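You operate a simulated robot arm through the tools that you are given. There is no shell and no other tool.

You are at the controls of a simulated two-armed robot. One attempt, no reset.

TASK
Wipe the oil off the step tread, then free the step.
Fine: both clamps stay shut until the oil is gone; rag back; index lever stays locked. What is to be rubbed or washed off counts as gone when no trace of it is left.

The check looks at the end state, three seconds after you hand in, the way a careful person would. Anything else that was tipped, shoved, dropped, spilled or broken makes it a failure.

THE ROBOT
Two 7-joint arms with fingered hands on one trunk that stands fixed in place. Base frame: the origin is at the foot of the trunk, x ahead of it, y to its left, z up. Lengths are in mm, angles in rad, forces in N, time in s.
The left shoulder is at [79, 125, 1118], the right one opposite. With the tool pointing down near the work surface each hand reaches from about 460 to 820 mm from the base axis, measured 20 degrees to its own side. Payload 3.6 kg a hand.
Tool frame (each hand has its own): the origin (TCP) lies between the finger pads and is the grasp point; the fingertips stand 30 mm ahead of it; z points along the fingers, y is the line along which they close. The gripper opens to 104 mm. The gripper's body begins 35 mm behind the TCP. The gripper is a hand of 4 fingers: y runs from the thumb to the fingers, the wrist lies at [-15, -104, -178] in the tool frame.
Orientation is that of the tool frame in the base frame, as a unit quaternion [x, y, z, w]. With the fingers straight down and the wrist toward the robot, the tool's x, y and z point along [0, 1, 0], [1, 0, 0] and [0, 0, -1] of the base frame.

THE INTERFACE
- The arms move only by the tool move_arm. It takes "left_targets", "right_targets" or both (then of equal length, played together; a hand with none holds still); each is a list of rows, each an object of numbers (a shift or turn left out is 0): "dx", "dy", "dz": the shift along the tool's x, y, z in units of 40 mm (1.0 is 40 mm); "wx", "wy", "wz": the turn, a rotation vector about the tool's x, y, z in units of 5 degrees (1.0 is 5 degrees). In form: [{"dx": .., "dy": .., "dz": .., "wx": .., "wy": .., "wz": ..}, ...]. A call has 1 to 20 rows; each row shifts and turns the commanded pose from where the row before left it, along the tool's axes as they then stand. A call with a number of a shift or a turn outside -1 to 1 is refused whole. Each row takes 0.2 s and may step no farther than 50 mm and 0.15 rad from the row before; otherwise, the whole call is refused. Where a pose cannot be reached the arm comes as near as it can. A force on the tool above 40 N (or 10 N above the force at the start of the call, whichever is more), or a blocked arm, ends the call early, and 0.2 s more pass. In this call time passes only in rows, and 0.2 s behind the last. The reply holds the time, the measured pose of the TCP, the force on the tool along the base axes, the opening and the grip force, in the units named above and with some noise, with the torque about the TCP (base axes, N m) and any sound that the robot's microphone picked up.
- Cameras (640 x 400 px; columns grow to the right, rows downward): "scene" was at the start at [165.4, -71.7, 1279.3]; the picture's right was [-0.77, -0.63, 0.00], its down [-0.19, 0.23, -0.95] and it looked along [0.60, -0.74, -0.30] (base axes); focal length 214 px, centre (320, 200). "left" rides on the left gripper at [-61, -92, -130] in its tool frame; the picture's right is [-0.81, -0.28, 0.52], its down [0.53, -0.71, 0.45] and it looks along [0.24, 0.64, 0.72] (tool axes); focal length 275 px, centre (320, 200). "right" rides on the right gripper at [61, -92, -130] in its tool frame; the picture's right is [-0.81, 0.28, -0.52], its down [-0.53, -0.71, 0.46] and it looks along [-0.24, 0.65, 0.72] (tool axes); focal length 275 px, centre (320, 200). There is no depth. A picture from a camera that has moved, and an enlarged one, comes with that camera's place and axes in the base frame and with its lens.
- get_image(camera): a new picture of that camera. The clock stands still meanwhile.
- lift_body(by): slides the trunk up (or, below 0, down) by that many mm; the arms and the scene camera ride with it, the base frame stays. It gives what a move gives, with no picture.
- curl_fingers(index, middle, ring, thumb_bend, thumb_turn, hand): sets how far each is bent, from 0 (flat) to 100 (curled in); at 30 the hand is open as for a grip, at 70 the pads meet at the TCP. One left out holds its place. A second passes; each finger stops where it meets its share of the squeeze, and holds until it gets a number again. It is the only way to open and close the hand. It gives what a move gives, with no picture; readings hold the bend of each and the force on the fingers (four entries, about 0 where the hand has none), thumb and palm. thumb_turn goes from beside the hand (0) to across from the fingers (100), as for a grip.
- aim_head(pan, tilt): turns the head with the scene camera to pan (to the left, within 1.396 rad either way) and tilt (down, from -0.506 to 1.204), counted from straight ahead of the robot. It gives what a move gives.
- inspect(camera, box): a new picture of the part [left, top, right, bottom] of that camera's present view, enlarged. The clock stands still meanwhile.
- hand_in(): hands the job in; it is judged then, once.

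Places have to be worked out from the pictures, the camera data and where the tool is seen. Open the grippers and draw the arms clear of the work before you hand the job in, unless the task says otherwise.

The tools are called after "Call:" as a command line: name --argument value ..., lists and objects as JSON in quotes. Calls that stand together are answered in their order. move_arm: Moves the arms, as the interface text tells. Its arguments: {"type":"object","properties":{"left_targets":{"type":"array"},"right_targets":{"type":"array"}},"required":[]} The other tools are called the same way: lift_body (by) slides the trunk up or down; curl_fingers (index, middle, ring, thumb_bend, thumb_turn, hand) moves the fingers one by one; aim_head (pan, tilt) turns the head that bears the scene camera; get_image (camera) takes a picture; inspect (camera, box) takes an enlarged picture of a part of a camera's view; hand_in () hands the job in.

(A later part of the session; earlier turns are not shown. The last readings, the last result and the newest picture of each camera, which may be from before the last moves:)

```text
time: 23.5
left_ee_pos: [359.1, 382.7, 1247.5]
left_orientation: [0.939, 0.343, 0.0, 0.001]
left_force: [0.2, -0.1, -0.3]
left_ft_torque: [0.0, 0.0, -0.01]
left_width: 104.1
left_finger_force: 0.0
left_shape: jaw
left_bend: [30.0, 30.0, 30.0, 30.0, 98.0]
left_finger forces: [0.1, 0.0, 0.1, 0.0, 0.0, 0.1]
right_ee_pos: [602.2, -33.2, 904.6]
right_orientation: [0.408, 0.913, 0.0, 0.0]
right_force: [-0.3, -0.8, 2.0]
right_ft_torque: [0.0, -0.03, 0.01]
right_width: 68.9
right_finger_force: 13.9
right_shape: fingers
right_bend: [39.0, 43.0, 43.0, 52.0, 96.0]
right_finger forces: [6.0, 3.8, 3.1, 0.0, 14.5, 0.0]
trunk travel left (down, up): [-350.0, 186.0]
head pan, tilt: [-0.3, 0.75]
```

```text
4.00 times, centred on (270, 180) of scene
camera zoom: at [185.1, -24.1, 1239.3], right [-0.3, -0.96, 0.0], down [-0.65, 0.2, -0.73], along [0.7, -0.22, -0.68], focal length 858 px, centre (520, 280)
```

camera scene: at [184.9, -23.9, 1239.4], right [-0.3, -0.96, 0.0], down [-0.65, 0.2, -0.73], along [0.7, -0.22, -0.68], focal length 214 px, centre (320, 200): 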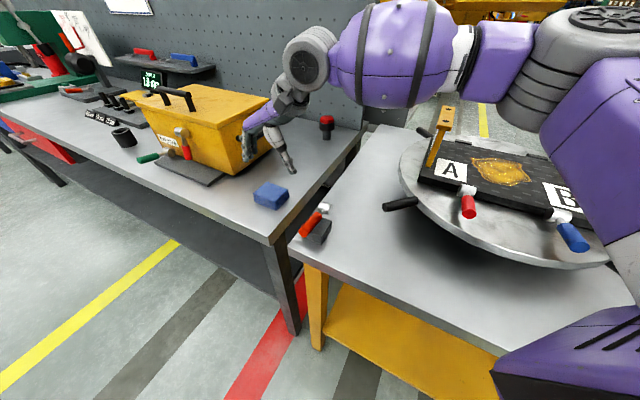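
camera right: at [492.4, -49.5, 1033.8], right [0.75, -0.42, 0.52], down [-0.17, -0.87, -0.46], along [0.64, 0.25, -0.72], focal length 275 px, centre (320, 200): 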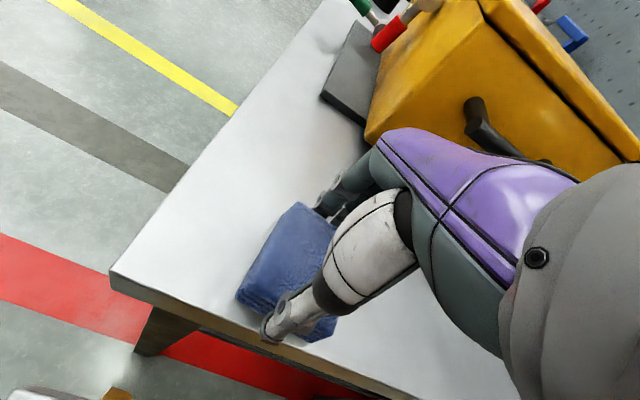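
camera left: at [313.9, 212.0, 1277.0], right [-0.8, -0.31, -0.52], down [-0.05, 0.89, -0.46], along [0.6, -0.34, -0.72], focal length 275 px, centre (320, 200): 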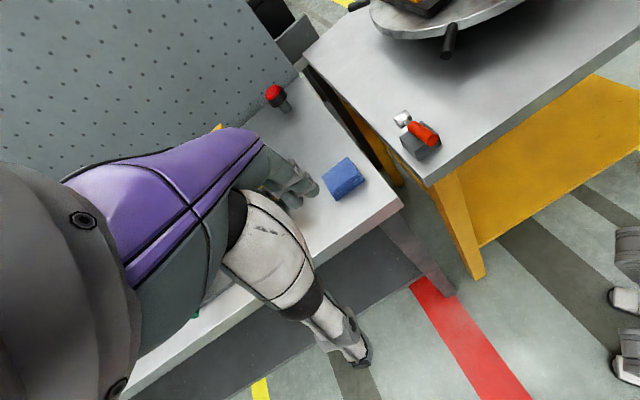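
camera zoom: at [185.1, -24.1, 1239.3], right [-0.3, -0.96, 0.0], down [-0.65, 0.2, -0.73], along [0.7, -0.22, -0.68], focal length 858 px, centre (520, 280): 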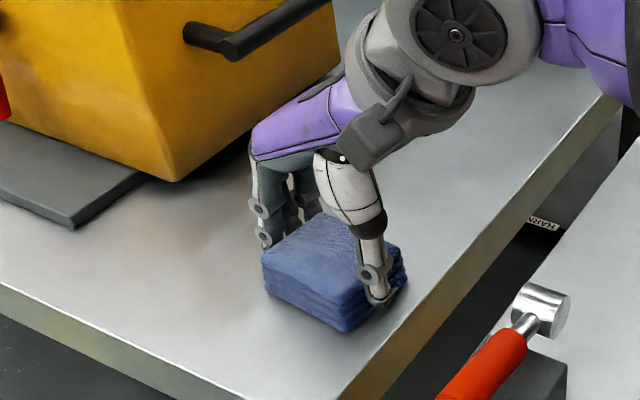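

Rag is recentred (corner back near its original pixel). I firm up the fingers slightly, then lift straight up to check the hold.

Call:
curl_fingers --hand "right" --index 48 --middle 49 --ring 49

Call:
move_arm --right_targets '[{"dz": -0.25}, {"dz": -0.5}, {"dz": -0.5}]'

Call:
inspect --camera "scene" --box '[210, 110, 330, 210]'

Call:
get_image --camera "right"

```text
time: 24.5
left_ee_pos: [358.9, 381.4, 1246.8]
left_orientation: [0.939, 0.343, -0.001, 0.001]
left_force: [-0.5, 0.0, -0.6]
left_ft_torque: [-0.01, -0.01, 0.03]
left_width: 103.7
left_finger_force: 0.0
left_shape: jaw
left_bend: [30.0, 30.0, 30.0, 30.0, 98.0]
left_finger forces: [0.0, 0.1, 0.1, 0.1, 0.0, 0.1]
right_ee_pos: [601.2, -32.7, 904.7]
right_orientation: [0.406, 0.914, -0.001, 0.0]
right_force: [0.0, 1.0, 2.1]
right_ft_torque: [0.05, -0.14, 0.03]
right_width: 68.3
right_finger_force: 17.3
right_shape: fingers
right_bend: [39.0, 43.0, 44.0, 53.0, 95.0]
right_finger forces: [7.7, 5.4, 4.4, 0.0, 16.7, 0.0]
trunk travel left (down, up): [-350.0, 186.0]
head pan, tilt: [-0.3, 0.75]
```

```text
time: 25.3
left_ee_pos: [358.5, 381.9, 1248.4]
left_orientation: [0.939, 0.343, -0.001, 0.0]
left_force: [0.0, 0.2, 0.5]
left_ft_torque: [0.02, 0.0, -0.01]
left_width: 103.9
left_finger_force: 0.1
left_shape: jaw
left_bend: [30.0, 30.0, 30.0, 30.0, 98.0]
left_finger forces: [0.0, 0.0, 0.1, 0.1, 0.0, 0.0]
right_ee_pos: [601.9, -32.4, 954.1]
right_orientation: [0.406, 0.914, -0.001, 0.0]
right_force: [-0.1, -0.1, -0.2]
right_ft_torque: [0.0, 0.02, 0.0]
right_width: 68.1
right_finger_force: 16.5
right_shape: fingers
right_bend: [39.0, 44.0, 44.0, 53.0, 95.0]
right_finger forces: [7.2, 5.1, 4.2, 0.0, 17.1, 0.0]
trunk travel left (down, up): [-350.0, 186.0]
head pan, tilt: [-0.3, 0.75]
```

```text
4.00 times, centred on (270, 160) of scene
camera zoom: at [185.3, -23.9, 1239.3], right [-0.3, -0.96, 0.0], down [-0.65, 0.2, -0.73], along [0.7, -0.22, -0.68], focal length 858 px, centre (520, 360)
```

zoom: 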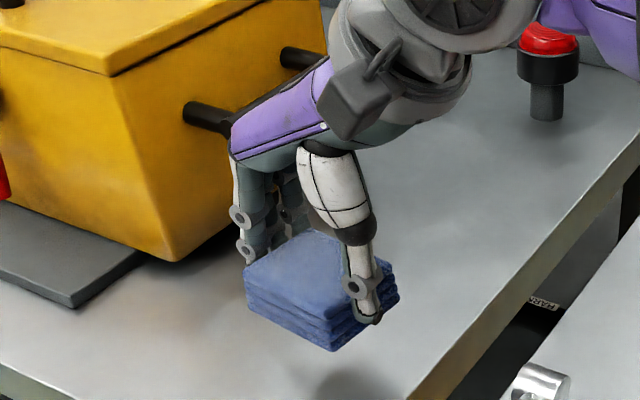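

```text
taken
camera right: at [492.7, -49.7, 1083.9], right [0.75, -0.42, 0.52], down [-0.17, -0.87, -0.45], along [0.64, 0.25, -0.72], focal length 275 px, centre (320, 200)
```

right: 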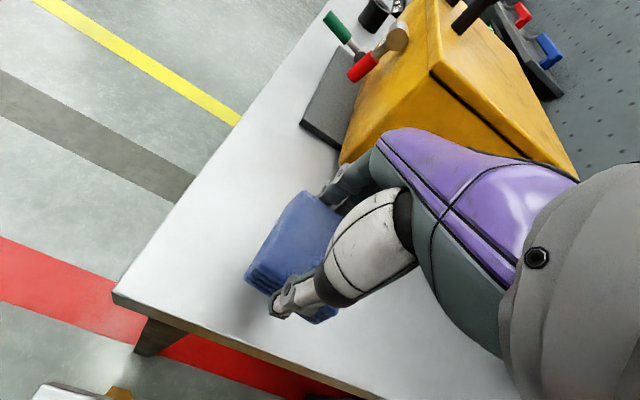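

The rag is held firmly clear of the bench with 17 N. I raise it to z≈1110 and carry it back toward the robot side before turning the hand to the step.

Call:
move_arm --right_targets '[{"dz": -1}, {"dz": -1}, {"dz": -1}, {"dz": -1}, {"dx": -0.19, "dy": -0.95}, {"dx": -0.19, "dy": -0.95}, {"dx": -0.19, "dy": -0.95}, {"dx": -0.19, "dy": -0.95}, {"dx": -0.19, "dy": -0.95}, {"dx": -0.19, "dy": -0.95}, {"dx": -0.19, "dy": -0.95}]'

Call:
move_arm --right_targets '[{"wz": 0.99}, {"wz": 0.99}, {"wz": 0.99}, {"wz": 0.99}, {"wz": 0.99}, {"wz": 0.99}, {"wz": 0.99}, {"wz": 0.99}, {"wz": 0.99}, {"wz": 0.99}, {"wz": 0.99}, {"wz": 0.99}, {"wz": 0.99}, {"wz": 0.99}, {"wz": 0.99}, {"wz": 0.99}, {"wz": 0.99}, {"wz": 0.99}]'

Call:
aim_head --pan -0.75 --tilt 0.65

Call:
get_image --camera "scene"

Call:
get_image --camera "right"

```text
time: 27.7
left_ee_pos: [358.6, 382.3, 1247.8]
left_orientation: [0.94, 0.343, -0.001, 0.001]
left_force: [-0.8, 1.0, 0.4]
left_ft_torque: [0.0, -0.03, 0.03]
left_width: 103.8
left_finger_force: 0.1
left_shape: jaw
left_bend: [30.0, 30.0, 30.0, 30.0, 98.0]
left_finger forces: [0.0, 0.1, 0.0, 0.0, 0.2, 0.1]
right_ee_pos: [516.4, -189.8, 1102.1]
right_orientation: [0.409, 0.913, 0.001, 0.0]
right_force: [-0.7, -0.1, -0.8]
right_ft_torque: [0.03, -0.01, -0.01]
right_width: 68.2
right_finger_force: 16.4
right_shape: fingers
right_bend: [40.0, 44.0, 44.0, 53.0, 95.0]
right_finger forces: [7.4, 5.0, 4.1, 0.1, 16.6, 0.0]
right hand out of reach, approached as far as the arm can: row 2, 3, 4, 9, 10, 11
trunk travel left (down, up): [-350.0, 186.0]
head pan, tilt: [-0.3, 0.75]
```

```text
time: 31.5
left_ee_pos: [359.3, 381.4, 1247.2]
left_orientation: [0.939, 0.343, 0.0, 0.001]
left_force: [-0.5, 0.5, -0.4]
left_ft_torque: [-0.01, 0.03, -0.03]
left_width: 103.7
left_finger_force: 0.0
left_shape: jaw
left_bend: [30.0, 30.0, 30.0, 30.0, 98.0]
left_finger forces: [0.1, 0.0, 0.0, 0.1, 0.0, 0.0]
right_ee_pos: [516.6, -190.4, 1101.6]
right_orientation: [0.931, 0.364, 0.0, 0.0]
right_force: [1.0, 0.4, -0.1]
right_ft_torque: [0.04, 0.0, -0.02]
right_width: 68.2
right_finger_force: 16.3
right_shape: fingers
right_bend: [40.0, 44.0, 44.0, 53.0, 95.0]
right_finger forces: [7.4, 4.9, 4.0, 0.1, 16.4, 0.0]
trunk travel left (down, up): [-350.0, 186.0]
head pan, tilt: [-0.3, 0.75]
```

```text
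time: 32.4
left_ee_pos: [359.5, 380.9, 1248.7]
left_orientation: [0.939, 0.343, 0.0, 0.0]
left_force: [0.5, -0.4, -0.4]
left_ft_torque: [-0.01, 0.0, 0.01]
left_width: 103.8
left_finger_force: 0.1
left_shape: jaw
left_bend: [30.0, 30.0, 30.0, 30.0, 98.0]
left_finger forces: [0.0, 0.0, 0.0, 0.0, 0.0, 0.1]
right_ee_pos: [516.8, -190.8, 1102.1]
right_orientation: [0.93, 0.367, 0.0, -0.001]
right_force: [-0.7, -1.0, -0.9]
right_ft_torque: [0.01, -0.02, -0.02]
right_width: 68.0
right_finger_force: 16.7
right_shape: fingers
right_bend: [40.0, 44.0, 44.0, 53.0, 95.0]
right_finger forces: [7.4, 4.9, 4.0, 0.0, 16.4, 0.0]
trunk travel left (down, up): [-350.0, 186.0]
head pan, tilt: [-0.75, 0.649]
```

```text
taken
camera scene: at [169.8, -58.6, 1247.9], right [-0.68, -0.73, 0.0], down [-0.44, 0.41, -0.8], along [0.58, -0.54, -0.6], focal length 214 px, centre (320, 200)
```

scene: 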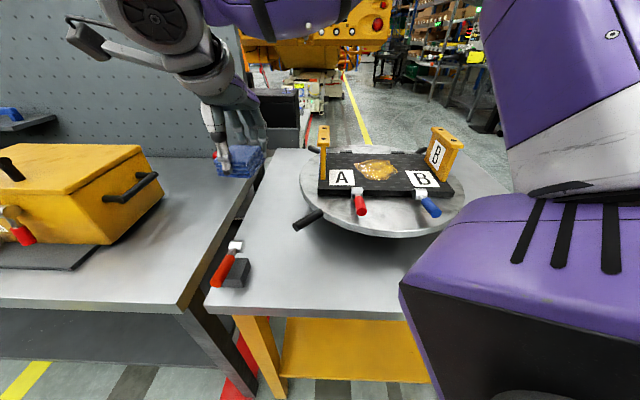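

```text
taken
camera right: at [499.3, -82.5, 1231.6], right [-0.41, -0.75, 0.52], down [-0.88, 0.16, -0.46], along [0.26, -0.64, -0.72], focal length 275 px, centre (320, 200)
```

right: 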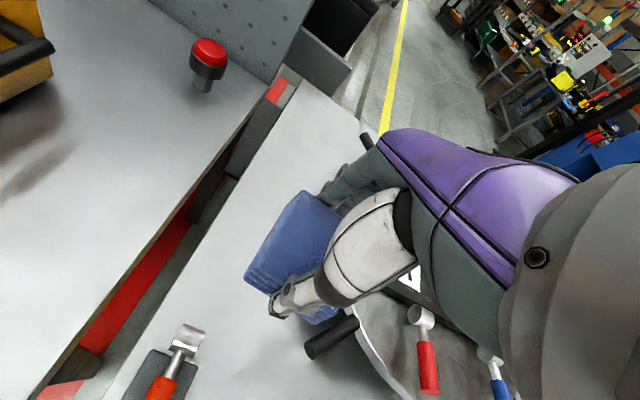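

Hand now has yaw −47°, matching the step. I raise 48 mm so the rag clears the yellow brackets (top z≈1072) and carry it via the front to above the oil.

Call:
move_arm --right_targets '[{"dz": -0.6}, {"dz": -0.6}, {"dx": -0.843, "dy": 0.298}, {"dx": -0.843, "dy": 0.298}, {"dx": -0.843, "dy": 0.298}, {"dx": -0.843, "dy": 0.298}, {"dx": -0.843, "dy": 0.298}, {"dx": -0.843, "dy": 0.298}, {"dx": -0.4725, "dy": 0.815}, {"dx": -0.4725, "dy": 0.815}, {"dx": -0.4725, "dy": 0.815}, {"dx": -0.4725, "dy": 0.815}]'

Call:
get_image --camera "scene"

Call:
get_image --camera "right"

```text
time: 35.0
left_ee_pos: [359.1, 381.6, 1248.7]
left_orientation: [0.939, 0.343, -0.001, -0.001]
left_force: [1.0, -0.5, -0.3]
left_ft_torque: [0.03, 0.0, 0.0]
left_width: 103.8
left_finger_force: 0.0
left_shape: jaw
left_bend: [30.0, 30.0, 30.0, 30.0, 98.0]
left_finger forces: [0.0, 0.0, 0.0, 0.0, 0.1, 0.0]
right_ee_pos: [451.7, -529.9, 1149.6]
right_orientation: [0.931, 0.366, 0.0, 0.0]
right_force: [-0.1, 0.7, -1.0]
right_ft_torque: [0.04, -0.02, -0.01]
right_width: 67.8
right_finger_force: 16.8
right_shape: fingers
right_bend: [40.0, 44.0, 44.0, 53.0, 95.0]
right_finger forces: [7.4, 4.9, 3.9, 0.1, 16.3, 0.0]
trunk travel left (down, up): [-350.0, 186.0]
head pan, tilt: [-0.75, 0.649]
```

```text
taken
camera scene: at [169.8, -59.1, 1247.8], right [-0.68, -0.73, 0.0], down [-0.44, 0.41, -0.8], along [0.58, -0.54, -0.6], focal length 214 px, centre (320, 200)
```

scene: 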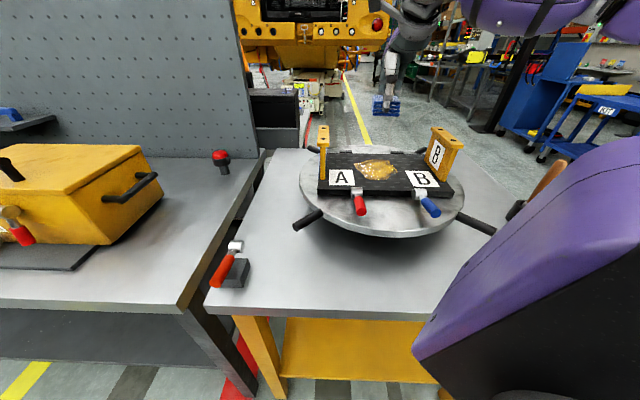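

```text
taken
camera right: at [433.6, -420.9, 1279.8], right [-0.41, -0.75, 0.52], down [-0.88, 0.16, -0.46], along [0.26, -0.64, -0.72], focal length 275 px, centre (320, 200)
```

right: 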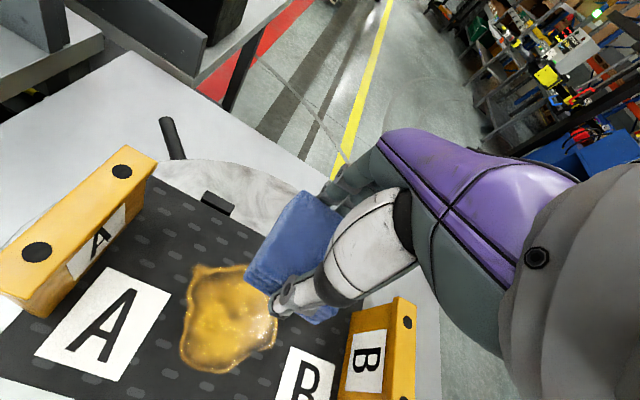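

The oil is centred near [445,-522], about 120 mm across, and the rag hangs above it in the grip. I shift to the near-right corner of the patch and descend to z≈1012, just above contact.

Call:
move_arm --right_targets '[{"dx": -0.5, "dy": -0.68}, {"dx": -0.5, "dy": -0.68}, {"dz": 0.9}, {"dz": 0.9}, {"dz": 0.9}, {"dz": 0.74}]'

Call:
get_image --camera "scene"

Call:
inspect --camera "scene" --box '[290, 90, 480, 240]'

Call:
get_image --camera "right"

```text
time: 36.4
left_ee_pos: [358.3, 381.5, 1247.5]
left_orientation: [0.94, 0.342, -0.001, -0.001]
left_force: [-0.6, 0.0, -0.3]
left_ft_torque: [0.01, -0.02, 0.02]
left_width: 103.7
left_finger_force: 0.0
left_shape: jaw
left_bend: [30.0, 30.0, 30.0, 30.0, 98.0]
left_finger forces: [0.0, 0.0, 0.1, 0.1, 0.0, 0.0]
right_ee_pos: [385.2, -514.8, 1011.6]
right_orientation: [0.93, 0.367, -0.001, 0.0]
right_force: [-0.2, -0.1, -0.3]
right_ft_torque: [-0.02, -0.02, -0.01]
right_width: 67.7
right_finger_force: 15.8
right_shape: fingers
right_bend: [40.0, 44.0, 44.0, 53.0, 95.0]
right_finger forces: [7.3, 4.8, 3.8, 0.0, 16.0, 0.1]
trunk travel left (down, up): [-350.0, 186.0]
head pan, tilt: [-0.75, 0.649]
```

```text
taken
camera scene: at [169.8, -58.7, 1247.9], right [-0.68, -0.73, 0.0], down [-0.44, 0.41, -0.8], along [0.58, -0.54, -0.6], focal length 214 px, centre (320, 200)
```

scene: 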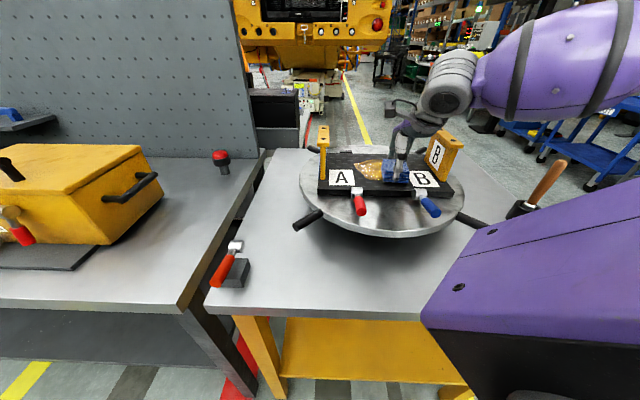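

```text
2.67 times, centred on (385, 165) of scene
camera zoom: at [169.8, -58.7, 1247.9], right [-0.68, -0.73, 0.0], down [-0.44, 0.41, -0.8], along [0.58, -0.54, -0.6], focal length 572 px, centre (147, 293)
```

zoom: 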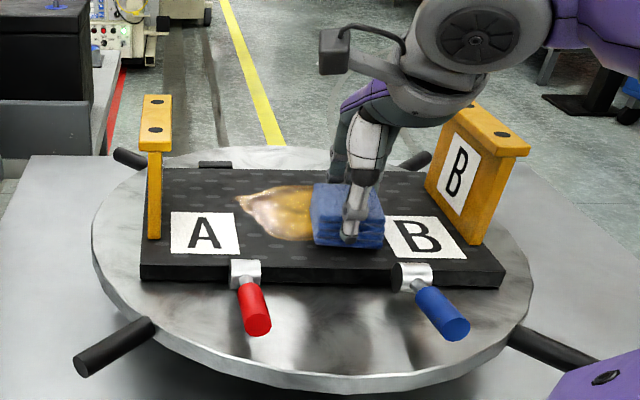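

```text
taken
camera right: at [367.4, -407.2, 1141.2], right [-0.41, -0.75, 0.52], down [-0.88, 0.16, -0.46], along [0.26, -0.64, -0.72], focal length 275 px, centre (320, 200)
```

right: 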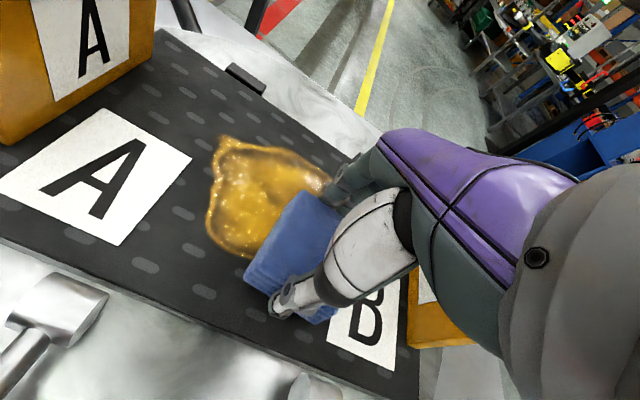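

The rag hovers just above the right edge of the oil. I lower 12 mm in small steps and read the force.

Call:
move_arm --right_targets '[{"dz": 0.1}, {"dz": 0.1}, {"dz": 0.1}]'

```text
time: 37.2
left_ee_pos: [357.7, 384.5, 1247.7]
left_orientation: [0.939, 0.343, 0.0, 0.002]
left_force: [-0.6, 0.6, 0.8]
left_ft_torque: [0.01, -0.01, 0.02]
left_width: 103.5
left_finger_force: 0.0
left_shape: jaw
left_bend: [30.0, 30.0, 30.0, 30.0, 98.0]
left_finger forces: [0.1, 0.1, 0.0, 0.0, 0.0, 0.0]
right_ee_pos: [385.4, -514.3, 1005.6]
right_orientation: [0.931, 0.366, 0.004, 0.005]
right_force: [-0.2, -1.6, 31.2]
right_ft_torque: [-0.34, -0.31, 0.0]
right_width: 67.9
right_finger_force: 19.0
right_shape: fingers
right_bend: [39.0, 44.0, 44.0, 53.0, 95.0]
right_finger forces: [12.1, 5.4, 4.4, 0.0, 16.3, 0.0]
trunk travel left (down, up): [-350.0, 186.0]
head pan, tilt: [-0.75, 0.649]
```

Contact is made at z≈1006 with 31 N, a bit much. I ease up 4 mm and make a first slow stroke across the patch along the step edge and back.

Call:
move_arm --right_targets '[{"dz": -0.1}, {"dx": 0.3}, {"dx": 0.3}, {"dx": 0.3}, {"dx": 0.3}, {"dx": 0.3}, {"dx": 0.3}, {"dx": 0.3}]'

Call:
inspect --camera "scene" --box '[290, 90, 480, 240]'

Call:
get_image --camera "right"

```text
time: 39.0
left_ee_pos: [358.1, 382.1, 1248.6]
left_orientation: [0.939, 0.343, 0.0, 0.001]
left_force: [-0.1, -1.0, 0.0]
left_ft_torque: [-0.03, -0.03, 0.0]
left_width: 103.6
left_finger_force: 0.0
left_shape: jaw
left_bend: [30.0, 30.0, 30.0, 30.0, 98.0]
left_finger forces: [0.0, 0.0, 0.1, 0.0, 0.0, 0.1]
right_ee_pos: [445.1, -457.4, 1005.2]
right_orientation: [0.931, 0.366, 0.001, 0.0]
right_force: [-6.7, -4.8, 17.4]
right_ft_torque: [-0.31, -0.13, -0.11]
right_width: 68.9
right_finger_force: 17.8
right_shape: fingers
right_bend: [39.0, 44.0, 44.0, 53.0, 96.0]
right_finger forces: [9.6, 4.9, 4.1, 0.0, 17.0, 0.1]
trunk travel left (down, up): [-350.0, 186.0]
head pan, tilt: [-0.75, 0.649]
```

```text
2.67 times, centred on (385, 165) of scene
camera zoom: at [168.1, -58.1, 1248.1], right [-0.68, -0.73, 0.0], down [-0.44, 0.41, -0.8], along [0.58, -0.54, -0.6], focal length 572 px, centre (147, 293)
```

zoom: 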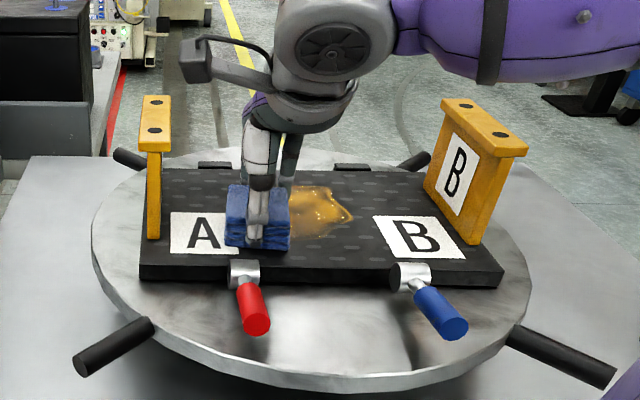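

```text
taken
camera right: at [427.4, -349.1, 1134.8], right [-0.41, -0.75, 0.52], down [-0.88, 0.16, -0.46], along [0.26, -0.64, -0.72], focal length 275 px, centre (320, 200)
```

right: 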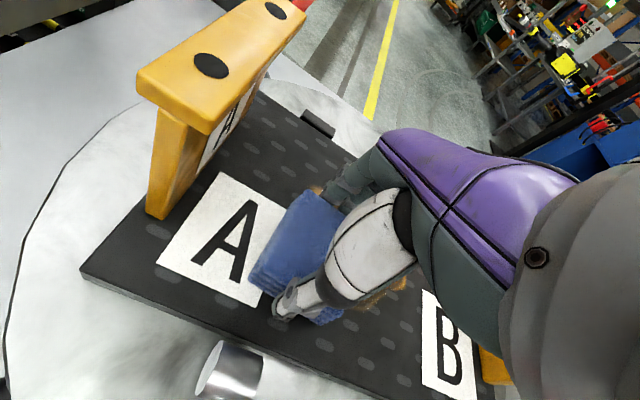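

The front band of oil came off cleanly with about 17 N pressure. I continue with overlapping strokes stepping inward.

Call:
move_arm --right_targets '[{"dy": 0.6}, {"dx": -0.3}, {"dx": -0.3}, {"dx": -0.3}, {"dx": -0.3}, {"dx": -0.3}, {"dx": -0.3}, {"dx": -0.3}, {"dy": 0.6}, {"dx": 0.3}, {"dx": 0.3}, {"dx": 0.3}, {"dx": 0.3}, {"dx": 0.3}, {"dx": 0.3}, {"dx": 0.3}]'

Call:
inspect --camera "scene" --box '[290, 90, 480, 240]'

Call:
get_image --camera "right"

```text
time: 42.4
left_ee_pos: [358.7, 382.4, 1249.5]
left_orientation: [0.939, 0.343, 0.0, 0.001]
left_force: [-1.0, 0.4, -0.7]
left_ft_torque: [0.01, -0.03, 0.0]
left_width: 103.5
left_finger_force: 0.0
left_shape: jaw
left_bend: [30.0, 30.0, 30.0, 30.0, 98.0]
left_finger forces: [0.1, 0.0, 0.0, 0.0, 0.0, 0.0]
right_ee_pos: [477.3, -493.9, 1006.6]
right_orientation: [0.93, 0.366, 0.001, 0.001]
right_force: [-4.3, -4.2, 13.0]
right_ft_torque: [-0.22, -0.05, -0.1]
right_width: 68.9
right_finger_force: 17.6
right_shape: fingers
right_bend: [40.0, 45.0, 45.0, 52.0, 96.0]
right_finger forces: [9.3, 5.0, 4.0, 0.1, 16.5, 0.0]
trunk travel left (down, up): [-350.0, 186.0]
head pan, tilt: [-0.75, 0.649]
```

```text
2.67 times, centred on (385, 165) of scene
camera zoom: at [168.3, -58.2, 1248.1], right [-0.68, -0.73, 0.0], down [-0.44, 0.41, -0.8], along [0.58, -0.54, -0.6], focal length 572 px, centre (147, 293)
```

zoom: 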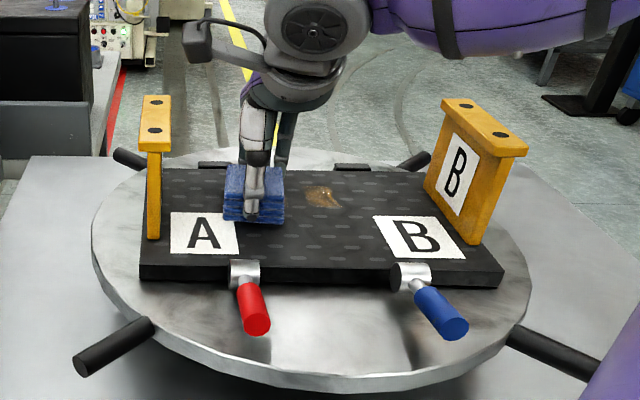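

```text
taken
camera right: at [459.8, -385.1, 1134.5], right [-0.41, -0.75, 0.52], down [-0.87, 0.16, -0.46], along [0.26, -0.64, -0.72], focal length 275 px, centre (320, 200)
```

right: 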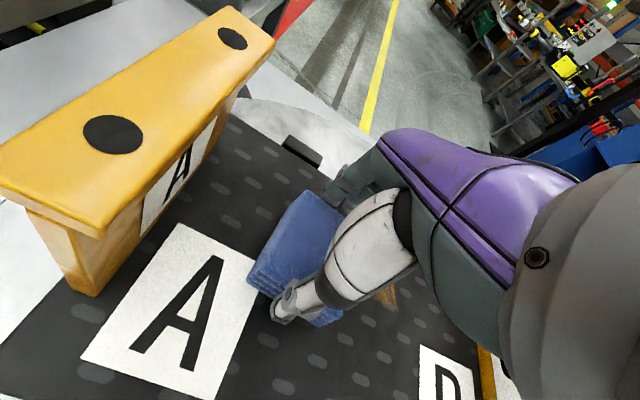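

Only a small remnant remains at the back centre. I continue two more strokes further inward.

Call:
move_arm --right_targets '[{"dy": 0.55}, {"dx": -0.3}, {"dx": -0.3}, {"dx": -0.3}, {"dx": -0.3}, {"dx": -0.3}, {"dx": -0.3}, {"dx": -0.3}, {"dx": -0.2}, {"dy": 0.55}, {"dx": 0.3}, {"dx": 0.3}, {"dx": 0.3}, {"dx": 0.3}, {"dx": 0.3}, {"dx": 0.3}, {"dx": 0.3}]'

Call:
inspect --camera "scene" --box '[290, 90, 480, 240]'

Call:
get_image --camera "right"

```text
time: 46.0
left_ee_pos: [358.6, 382.0, 1248.2]
left_orientation: [0.94, 0.342, -0.001, 0.002]
left_force: [0.8, 0.5, 0.5]
left_ft_torque: [-0.03, 0.02, 0.02]
left_width: 103.7
left_finger_force: 0.1
left_shape: jaw
left_bend: [30.0, 30.0, 30.0, 30.0, 98.0]
left_finger forces: [0.0, 0.0, 0.0, 0.1, 0.0, 0.0]
right_ee_pos: [502.4, -530.1, 1004.9]
right_orientation: [0.931, 0.366, 0.001, 0.001]
right_force: [-1.7, -2.5, 7.0]
right_ft_torque: [-0.18, -0.05, -0.02]
right_width: 69.1
right_finger_force: 16.9
right_shape: fingers
right_bend: [40.0, 45.0, 45.0, 52.0, 95.0]
right_finger forces: [9.0, 4.8, 3.9, 0.1, 16.5, 0.0]
trunk travel left (down, up): [-350.0, 186.0]
head pan, tilt: [-0.75, 0.649]
```

```text
2.67 times, centred on (385, 165) of scene
camera zoom: at [169.0, -58.3, 1248.0], right [-0.68, -0.73, 0.0], down [-0.44, 0.41, -0.8], along [0.58, -0.54, -0.6], focal length 572 px, centre (147, 293)
```

zoom: 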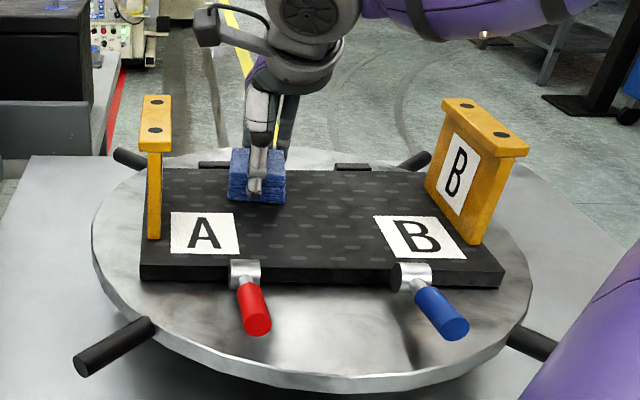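

```text
taken
camera right: at [484.6, -422.2, 1134.7], right [-0.41, -0.75, 0.52], down [-0.88, 0.16, -0.46], along [0.26, -0.64, -0.72], focal length 275 px, centre (320, 200)
```

right: 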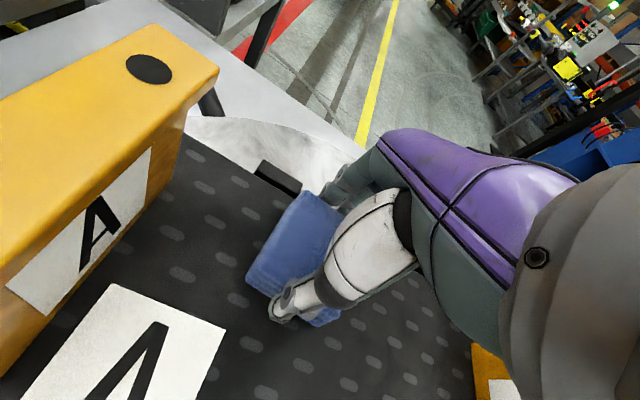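

The tread looks clean already, but to leave no trace I make a second pass with cross strokes at right angles, with slightly more pressure.

Call:
move_arm --right_targets '[{"dx": -0.3, "dz": 0.05}, {"dx": -0.3}, {"dx": -0.3}, {"dx": -0.3}, {"dx": -0.3}, {"dx": -0.3}, {"dx": -0.3}, {"dy": -0.32}, {"dy": -0.32}, {"dy": -0.32}, {"dy": -0.32}, {"dy": -0.32}, {"dy": -0.32}, {"dy": -0.32}, {"dx": 0.33}, {"dx": 0.33}]'

Call:
move_arm --right_targets '[{"dy": 0.32}, {"dy": 0.32}, {"dy": 0.32}, {"dy": 0.32}, {"dy": 0.32}, {"dy": 0.32}, {"dy": 0.32}, {"dx": 0.33}, {"dx": 0.33}, {"dy": -0.32}, {"dy": -0.32}, {"dy": -0.32}, {"dy": -0.32}, {"dy": -0.32}, {"dy": -0.32}, {"dy": -0.32}]'

Call:
inspect --camera "scene" --box '[290, 90, 480, 240]'

```text
time: 49.4
left_ee_pos: [357.0, 383.0, 1247.4]
left_orientation: [0.939, 0.343, 0.0, 0.001]
left_force: [-0.1, 0.0, -0.5]
left_ft_torque: [0.0, -0.04, 0.0]
left_width: 103.7
left_finger_force: 0.1
left_shape: jaw
left_bend: [30.0, 30.0, 30.0, 30.0, 98.0]
left_finger forces: [0.0, 0.0, 0.0, 0.0, 0.0, 0.1]
right_ee_pos: [397.8, -503.8, 1003.7]
right_orientation: [0.931, 0.366, 0.0, 0.0]
right_force: [-7.3, -6.5, 22.6]
right_ft_torque: [-0.2, -0.02, -0.08]
right_width: 69.4
right_finger_force: 19.0
right_shape: fingers
right_bend: [38.0, 43.0, 43.0, 53.0, 97.0]
right_finger forces: [9.8, 5.0, 4.3, 0.0, 18.4, 0.0]
trunk travel left (down, up): [-350.0, 186.0]
head pan, tilt: [-0.75, 0.649]
```

```text
time: 52.8
left_ee_pos: [359.6, 383.0, 1247.4]
left_orientation: [0.939, 0.343, 0.0, 0.001]
left_force: [0.1, 0.0, -0.1]
left_ft_torque: [-0.02, 0.0, 0.02]
left_width: 103.5
left_finger_force: 0.1
left_shape: jaw
left_bend: [30.0, 30.0, 30.0, 30.0, 98.0]
left_finger forces: [0.0, 0.0, 0.0, 0.1, 0.0, 0.0]
right_ee_pos: [418.7, -486.3, 1003.6]
right_orientation: [0.931, 0.366, 0.001, 0.001]
right_force: [2.4, -3.0, 11.3]
right_ft_torque: [-0.05, -0.04, -0.04]
right_width: 69.5
right_finger_force: 17.8
right_shape: fingers
right_bend: [39.0, 44.0, 45.0, 53.0, 95.0]
right_finger forces: [10.7, 5.2, 4.0, 0.0, 16.8, 0.0]
trunk travel left (down, up): [-350.0, 186.0]
head pan, tilt: [-0.75, 0.649]
```

```text
2.67 times, centred on (385, 165) of scene
camera zoom: at [169.4, -58.3, 1248.0], right [-0.68, -0.73, 0.0], down [-0.44, 0.41, -0.8], along [0.58, -0.54, -0.6], focal length 572 px, centre (147, 293)
```

zoom: 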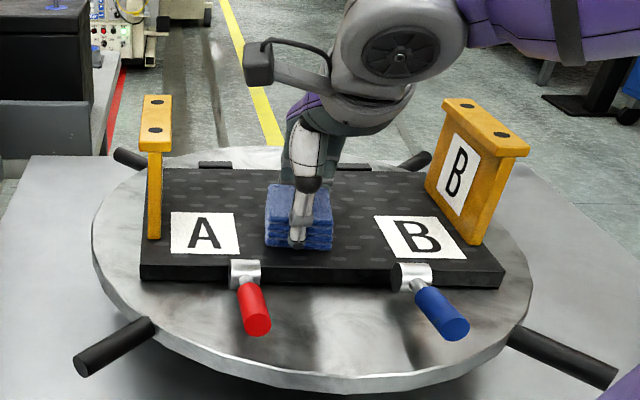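

Second pass is nearly done; I finish with the remaining cross stroke on the A side, then lift clear to inspect.

Call:
move_arm --right_targets '[{"dx": 0.33}, {"dx": 0.33}, {"dy": 0.32}, {"dy": 0.32}, {"dy": 0.32}, {"dy": 0.32}, {"dy": 0.32}, {"dy": 0.32}, {"dy": 0.32}, {"dx": -0.4}, {"dx": -0.4}, {"dz": -0.5}, {"dz": -1}, {"dz": -1}, {"dz": -1}]'

Call:
get_image --camera "right"

Call:
inspect --camera "scene" --box '[315, 135, 455, 222]'

```text
time: 56.0
left_ee_pos: [358.6, 380.9, 1246.8]
left_orientation: [0.939, 0.344, -0.001, 0.001]
left_force: [-0.7, -0.7, -0.5]
left_ft_torque: [-0.01, -0.02, -0.02]
left_width: 103.8
left_finger_force: 0.1
left_shape: jaw
left_bend: [30.0, 30.0, 30.0, 30.0, 98.0]
left_finger forces: [0.0, 0.0, 0.0, 0.0, 0.0, 0.0]
right_ee_pos: [475.3, -554.7, 1141.9]
right_orientation: [0.931, 0.366, -0.001, 0.0]
right_force: [0.0, -0.1, -0.2]
right_ft_torque: [0.0, 0.03, 0.01]
right_width: 69.6
right_finger_force: 16.8
right_shape: fingers
right_bend: [39.0, 45.0, 45.0, 52.0, 95.0]
right_finger forces: [8.7, 4.3, 3.3, 0.1, 16.6, 0.0]
trunk travel left (down, up): [-350.0, 186.0]
head pan, tilt: [-0.75, 0.649]
```

```text
taken
camera right: at [458.0, -447.0, 1271.7], right [-0.41, -0.75, 0.52], down [-0.88, 0.16, -0.45], along [0.26, -0.64, -0.72], focal length 275 px, centre (320, 200)
```

right: 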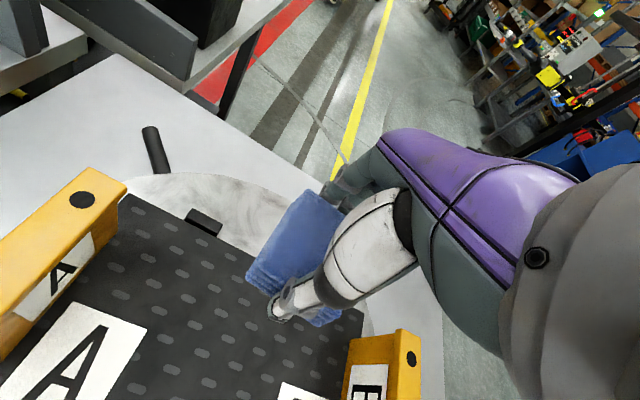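

```text
4.57 times, centred on (385, 178) of scene
camera zoom: at [169.5, -58.3, 1247.9], right [-0.68, -0.73, 0.0], down [-0.44, 0.41, -0.8], along [0.58, -0.54, -0.6], focal length 980 px, centre (23, 298)
```

zoom: 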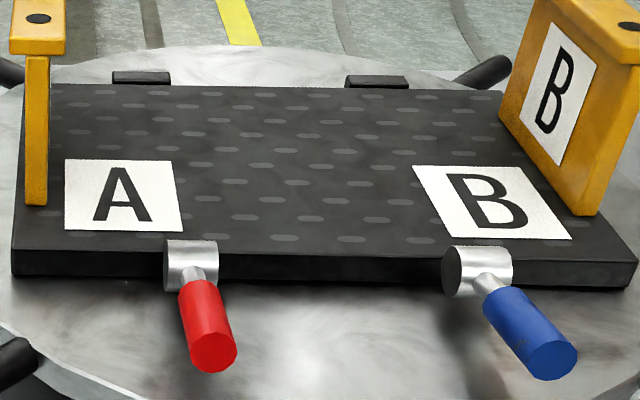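

The tread looks clean from the scene camera. I check it enlarged from the hand camera too before returning the rag.

Call:
inspect --camera "right" --box '[90, 190, 370, 400]'

Call:
inspect --camera "scene" --box '[340, 145, 420, 195]'

```text
1.90 times, centred on (230, 295) of right
camera zoom: at [458.0, -447.0, 1271.7], right [-0.41, -0.75, 0.52], down [-0.88, 0.16, -0.45], along [0.26, -0.64, -0.72], focal length 524 px, centre (491, 19)
```

zoom: 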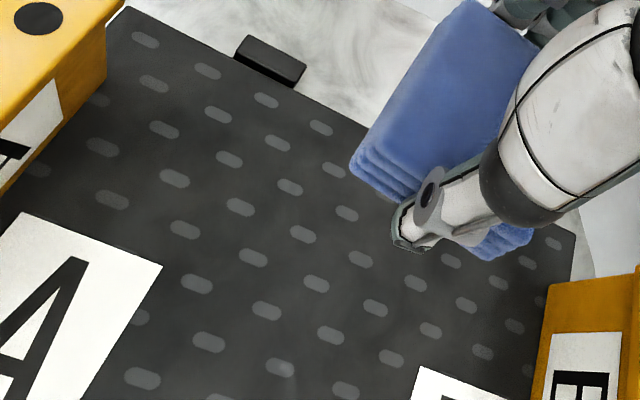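

```text
8.00 times, centred on (380, 170) of scene
camera zoom: at [169.5, -58.3, 1247.9], right [-0.68, -0.73, 0.0], down [-0.44, 0.41, -0.8], along [0.58, -0.54, -0.6], focal length 1716 px, centre (-160, 440)
```

zoom: 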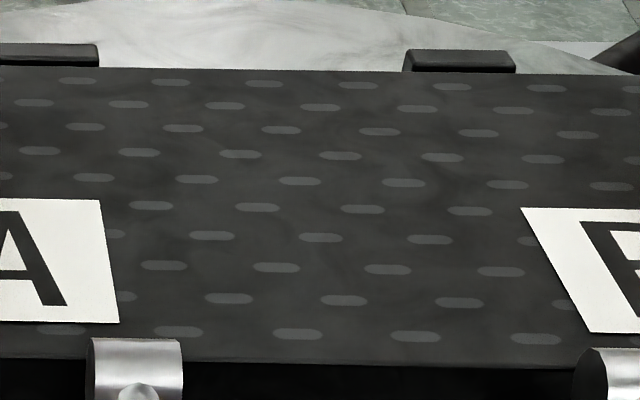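

The tread shows no trace of oil from both cameras. I carry the rag back along the reverse path, high over the brackets, and turn the hand again for the bench.

Call:
move_arm --right_targets '[{"dx": 0.378, "dy": -0.843, "dz": -0.05}, {"dx": 0.378, "dy": -0.843, "dz": -0.05}, {"dx": 0.378, "dy": -0.843, "dz": -0.05}, {"dx": 0.378, "dy": -0.843}, {"dx": 0.378, "dy": -0.843}, {"dx": 0.843, "dy": -0.298}, {"dx": 0.843, "dy": -0.298}, {"dx": 0.843, "dy": -0.298}, {"dx": 0.843, "dy": -0.298}, {"dx": 0.843, "dy": -0.298}, {"dx": 0.843, "dy": -0.298}, {"dz": 0.6}, {"dz": 0.5}]'

Call:
move_arm --right_targets '[{"wz": -0.99}, {"wz": -0.99}, {"wz": -0.99}, {"wz": -0.99}, {"wz": -0.99}, {"wz": -0.99}, {"wz": -0.99}, {"wz": -0.99}, {"wz": -0.99}, {"wz": -0.99}, {"wz": -0.99}, {"wz": -0.99}, {"wz": -0.99}, {"wz": -0.99}, {"wz": -0.99}, {"wz": -0.99}, {"wz": -0.99}, {"wz": -0.99}]'

Call:
aim_head --pan -0.3 --tilt 0.75

Call:
get_image --camera "scene"

```text
time: 58.8
left_ee_pos: [359.9, 381.4, 1247.9]
left_orientation: [0.939, 0.343, 0.0, 0.0]
left_force: [-0.7, 0.7, 1.2]
left_ft_torque: [0.01, 0.01, -0.01]
left_width: 103.6
left_finger_force: 0.0
left_shape: jaw
left_bend: [30.0, 30.0, 30.0, 30.0, 98.0]
left_finger forces: [0.2, 0.1, 0.0, 0.1, 0.0, 0.0]
right_ee_pos: [516.3, -189.4, 1103.6]
right_orientation: [0.931, 0.365, -0.001, 0.0]
right_force: [0.6, 0.0, -0.4]
right_ft_torque: [-0.04, 0.02, 0.0]
right_width: 69.9
right_finger_force: 16.5
right_shape: fingers
right_bend: [39.0, 45.0, 45.0, 52.0, 95.0]
right_finger forces: [8.6, 4.1, 3.2, 0.1, 16.3, 0.0]
trunk travel left (down, up): [-350.0, 186.0]
head pan, tilt: [-0.75, 0.649]
```

```text
time: 62.6
left_ee_pos: [359.4, 381.8, 1245.9]
left_orientation: [0.94, 0.342, -0.001, 0.001]
left_force: [-0.2, 0.5, -0.8]
left_ft_torque: [-0.01, 0.03, 0.02]
left_width: 103.7
left_finger_force: 0.0
left_shape: jaw
left_bend: [30.0, 30.0, 30.0, 30.0, 98.0]
left_finger forces: [0.0, 0.0, 0.1, 0.0, 0.0, 0.0]
right_ee_pos: [515.0, -174.4, 1104.6]
right_orientation: [0.404, 0.915, -0.015, 0.007]
right_force: [-0.6, 1.2, 0.0]
right_ft_torque: [-0.02, 0.01, 0.0]
right_width: 69.4
right_finger_force: 16.0
right_shape: fingers
right_bend: [39.0, 45.0, 45.0, 52.0, 95.0]
right_finger forces: [8.4, 4.0, 3.2, 0.0, 16.2, 0.1]
right hand out of reach, approached as far as the arm can: row 18
trunk travel left (down, up): [-350.0, 186.0]
head pan, tilt: [-0.75, 0.649]
```

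```text
time: 63.5
left_ee_pos: [360.0, 382.2, 1247.8]
left_orientation: [0.939, 0.343, -0.001, 0.0]
left_force: [-0.9, 0.3, 0.1]
left_ft_torque: [0.0, -0.03, -0.05]
left_width: 103.8
left_finger_force: 0.0
left_shape: jaw
left_bend: [30.0, 30.0, 30.0, 30.0, 98.0]
left_finger forces: [0.0, 0.1, 0.0, 0.0, 0.0, 0.1]
right_ee_pos: [514.7, -173.9, 1106.3]
right_orientation: [0.404, 0.915, -0.013, 0.007]
right_force: [0.0, 0.1, -0.6]
right_ft_torque: [-0.02, 0.01, 0.0]
right_width: 69.2
right_finger_force: 16.2
right_shape: fingers
right_bend: [39.0, 45.0, 45.0, 52.0, 95.0]
right_finger forces: [8.5, 4.2, 3.2, 0.0, 16.1, 0.1]
trunk travel left (down, up): [-350.0, 186.0]
head pan, tilt: [-0.3, 0.75]
```

```text
taken
camera scene: at [185.4, -24.0, 1239.3], right [-0.3, -0.96, 0.0], down [-0.65, 0.2, -0.73], along [0.7, -0.22, -0.68], focal length 214 px, centre (320, 200)
```

scene: 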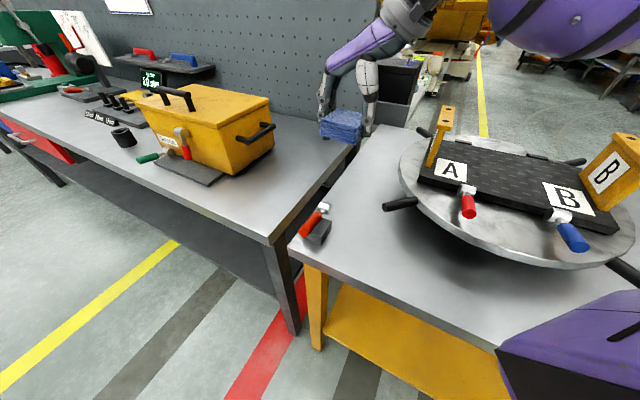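

The hand is back at yaw 42° holding the rag. I move toward the rag's home spot, staying high past the index lever.

Call:
move_arm --right_targets '[{"dx": 0.24, "dy": 0.76}, {"dx": 0.24, "dy": 0.76}, {"dx": 0.24, "dy": 0.76}, {"dx": 0.24, "dy": 0.76}, {"dx": 0.24, "dy": 0.76}, {"dz": 0.8}, {"dz": 0.8}, {"dz": 0.8}]'

Call:
inspect --camera "scene" --box '[210, 100, 360, 230]'

```text
time: 65.3
left_ee_pos: [359.0, 381.3, 1247.2]
left_orientation: [0.939, 0.343, -0.002, 0.0]
left_force: [-0.4, 0.1, 0.5]
left_ft_torque: [-0.03, -0.02, 0.02]
left_width: 103.7
left_finger_force: 0.1
left_shape: jaw
left_bend: [30.0, 30.0, 30.0, 30.0, 98.0]
left_finger forces: [0.1, 0.1, 0.1, 0.0, 0.0, 0.1]
right_ee_pos: [597.3, -54.0, 1007.9]
right_orientation: [0.406, 0.914, 0.0, 0.001]
right_force: [-1.2, 0.0, -0.6]
right_ft_torque: [-0.02, 0.0, 0.02]
right_width: 69.3
right_finger_force: 16.4
right_shape: fingers
right_bend: [39.0, 45.0, 45.0, 52.0, 95.0]
right_finger forces: [8.4, 4.1, 3.1, 0.1, 15.7, 0.0]
trunk travel left (down, up): [-350.0, 186.0]
head pan, tilt: [-0.3, 0.75]
```

```text
3.08 times, centred on (285, 165) of scene
camera zoom: at [185.5, -24.2, 1239.3], right [-0.3, -0.96, 0.0], down [-0.65, 0.2, -0.73], along [0.7, -0.22, -0.68], focal length 660 px, centre (428, 308)
```

zoom: 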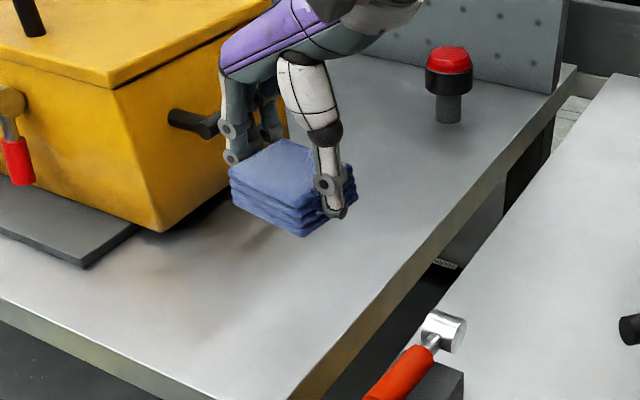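

I shift the remaining ~21 mm to the pick position [602,-32] and lower to z≈922.

Call:
move_arm --right_targets '[{"dz": 0.75}, {"dx": 0.16, "dy": 0.22, "dz": 0.6}, {"dx": 0.16, "dy": 0.22, "dz": 0.5}, {"dz": 0.3}]'

Call:
inspect --camera "scene" --box '[210, 130, 330, 230]'

```text
time: 66.3
left_ee_pos: [358.3, 381.4, 1246.4]
left_orientation: [0.939, 0.343, -0.001, 0.001]
left_force: [0.3, 0.0, -0.3]
left_ft_torque: [-0.02, -0.03, -0.02]
left_width: 103.6
left_finger_force: 0.0
left_shape: jaw
left_bend: [30.0, 30.0, 30.0, 30.0, 98.0]
left_finger forces: [0.1, 0.2, 0.1, 0.0, 0.0, 0.0]
right_ee_pos: [601.1, -32.5, 923.3]
right_orientation: [0.407, 0.913, 0.0, 0.0]
right_force: [-0.2, 0.1, -1.0]
right_ft_torque: [0.0, -0.01, -0.01]
right_width: 69.6
right_finger_force: 15.4
right_shape: fingers
right_bend: [39.0, 45.0, 45.0, 52.0, 95.0]
right_finger forces: [8.3, 4.0, 3.0, 0.0, 15.8, 0.0]
trunk travel left (down, up): [-350.0, 186.0]
head pan, tilt: [-0.3, 0.75]
```

```text
4.00 times, centred on (270, 180) of scene
camera zoom: at [185.3, -23.9, 1239.3], right [-0.3, -0.96, 0.0], down [-0.65, 0.2, -0.73], along [0.7, -0.22, -0.68], focal length 858 px, centre (520, 280)
```

zoom: 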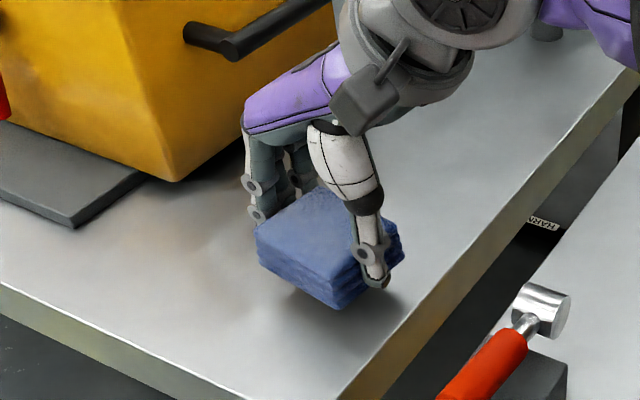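

Rag is just above its spot. I lower gently until the bench takes it.

Call:
move_arm --right_targets '[{"dz": 0.12}, {"dz": 0.12}, {"dz": 0.12}]'

```text
time: 67.1
left_ee_pos: [359.9, 381.0, 1248.3]
left_orientation: [0.939, 0.343, 0.0, 0.0]
left_force: [0.0, -0.2, -0.1]
left_ft_torque: [0.0, 0.01, -0.01]
left_width: 103.8
left_finger_force: 0.0
left_shape: jaw
left_bend: [30.0, 30.0, 30.0, 30.0, 98.0]
left_finger forces: [0.0, 0.1, 0.0, 0.1, 0.0, 0.0]
right_ee_pos: [602.6, -32.9, 907.9]
right_orientation: [0.407, 0.914, 0.0, 0.0]
right_force: [0.5, -0.4, -0.3]
right_ft_torque: [-0.02, 0.02, -0.01]
right_width: 69.2
right_finger_force: 15.7
right_shape: fingers
right_bend: [39.0, 45.0, 45.0, 52.0, 95.0]
right_finger forces: [8.3, 4.0, 3.0, 0.1, 15.7, 0.1]
trunk travel left (down, up): [-350.0, 186.0]
head pan, tilt: [-0.3, 0.75]
```

Call:
move_arm --right_targets '[{"dz": 0.06}, {"dz": 0.06}]'

```text
time: 67.7
left_ee_pos: [358.6, 381.9, 1247.5]
left_orientation: [0.939, 0.343, -0.001, 0.0]
left_force: [0.4, 0.3, -0.3]
left_ft_torque: [-0.03, 0.01, 0.02]
left_width: 103.7
left_finger_force: 0.0
left_shape: jaw
left_bend: [30.0, 30.0, 30.0, 30.0, 98.0]
left_finger forces: [0.0, 0.0, 0.1, 0.0, 0.1, 0.1]
right_ee_pos: [601.2, -32.9, 902.9]
right_orientation: [0.407, 0.913, 0.0, 0.0]
right_force: [0.5, -0.1, -0.6]
right_ft_torque: [0.01, -0.03, -0.02]
right_width: 69.2
right_finger_force: 15.8
right_shape: fingers
right_bend: [39.0, 45.0, 45.0, 52.0, 95.0]
right_finger forces: [8.3, 4.1, 3.0, 0.0, 15.6, 0.0]
trunk travel left (down, up): [-350.0, 186.0]
head pan, tilt: [-0.3, 0.75]
```

No contact yet at z≈903, so the rag was pushed up a few mm in the hand while wiping. I keep lowering in 2–3 mm steps.

Call:
move_arm --right_targets '[{"dz": 0.06}, {"dz": 0.06}]'

Call:
inspect --camera "scene" --box '[230, 160, 310, 220]'

```text
time: 68.3
left_ee_pos: [359.0, 381.4, 1247.3]
left_orientation: [0.939, 0.343, 0.0, 0.0]
left_force: [0.8, 0.5, -0.7]
left_ft_torque: [0.04, 0.03, 0.0]
left_width: 103.7
left_finger_force: 0.1
left_shape: jaw
left_bend: [30.0, 30.0, 30.0, 30.0, 98.0]
left_finger forces: [0.0, 0.0, 0.0, 0.0, 0.1, 0.0]
right_ee_pos: [599.7, -32.5, 898.7]
right_orientation: [0.407, 0.913, 0.002, 0.001]
right_force: [-0.5, -0.7, 5.7]
right_ft_torque: [0.04, 0.0, -0.01]
right_width: 69.4
right_finger_force: 16.4
right_shape: fingers
right_bend: [39.0, 45.0, 45.0, 52.0, 95.0]
right_finger forces: [8.8, 4.0, 2.9, 0.0, 16.4, 0.0]
trunk travel left (down, up): [-350.0, 186.0]
head pan, tilt: [-0.3, 0.75]
```

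```text
6.67 times, centred on (270, 190) of scene
camera zoom: at [184.8, -24.1, 1239.5], right [-0.3, -0.96, 0.0], down [-0.65, 0.2, -0.73], along [0.7, -0.22, -0.68], focal length 1430 px, centre (653, 267)
```

zoom: 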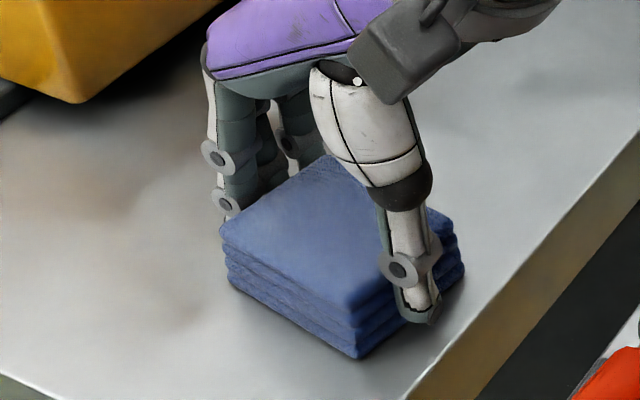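

The bench now carries the rag (5.7 N) within ~5 mm of its original corner. I open the hand.

Call:
curl_fingers --hand "right" --index 30 --middle 30 --ring 30 --thumb_bend 30

Call:
inspect --camera "scene" --box '[230, 160, 310, 220]'

```text
time: 69.3
left_ee_pos: [359.3, 381.0, 1247.0]
left_orientation: [0.939, 0.343, 0.0, 0.001]
left_force: [-0.3, 0.5, 0.0]
left_ft_torque: [0.0, 0.01, -0.02]
left_width: 103.6
left_finger_force: 0.1
left_shape: jaw
left_bend: [30.0, 30.0, 30.0, 30.0, 98.0]
left_finger forces: [0.1, 0.1, 0.0, 0.0, 0.1, 0.0]
right_ee_pos: [601.8, -33.5, 899.0]
right_orientation: [0.407, 0.914, -0.001, 0.0]
right_force: [0.7, -0.3, -0.1]
right_ft_torque: [0.04, 0.01, -0.01]
right_width: 102.7
right_finger_force: 0.0
right_shape: fingers
right_bend: [30.0, 30.0, 30.0, 30.0, 97.0]
right_finger forces: [0.1, 0.0, 0.0, 0.0, 0.0, 0.1]
trunk travel left (down, up): [-350.0, 186.0]
head pan, tilt: [-0.3, 0.75]
```

```text
6.67 times, centred on (270, 190) of scene
camera zoom: at [185.4, -24.0, 1239.3], right [-0.3, -0.96, 0.0], down [-0.65, 0.2, -0.73], along [0.7, -0.22, -0.68], focal length 1430 px, centre (653, 267)
```

zoom: 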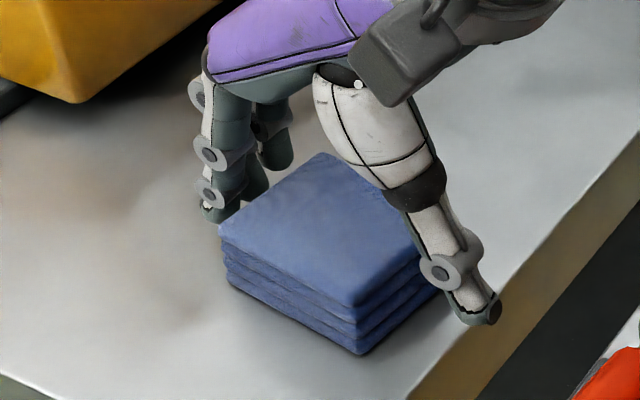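

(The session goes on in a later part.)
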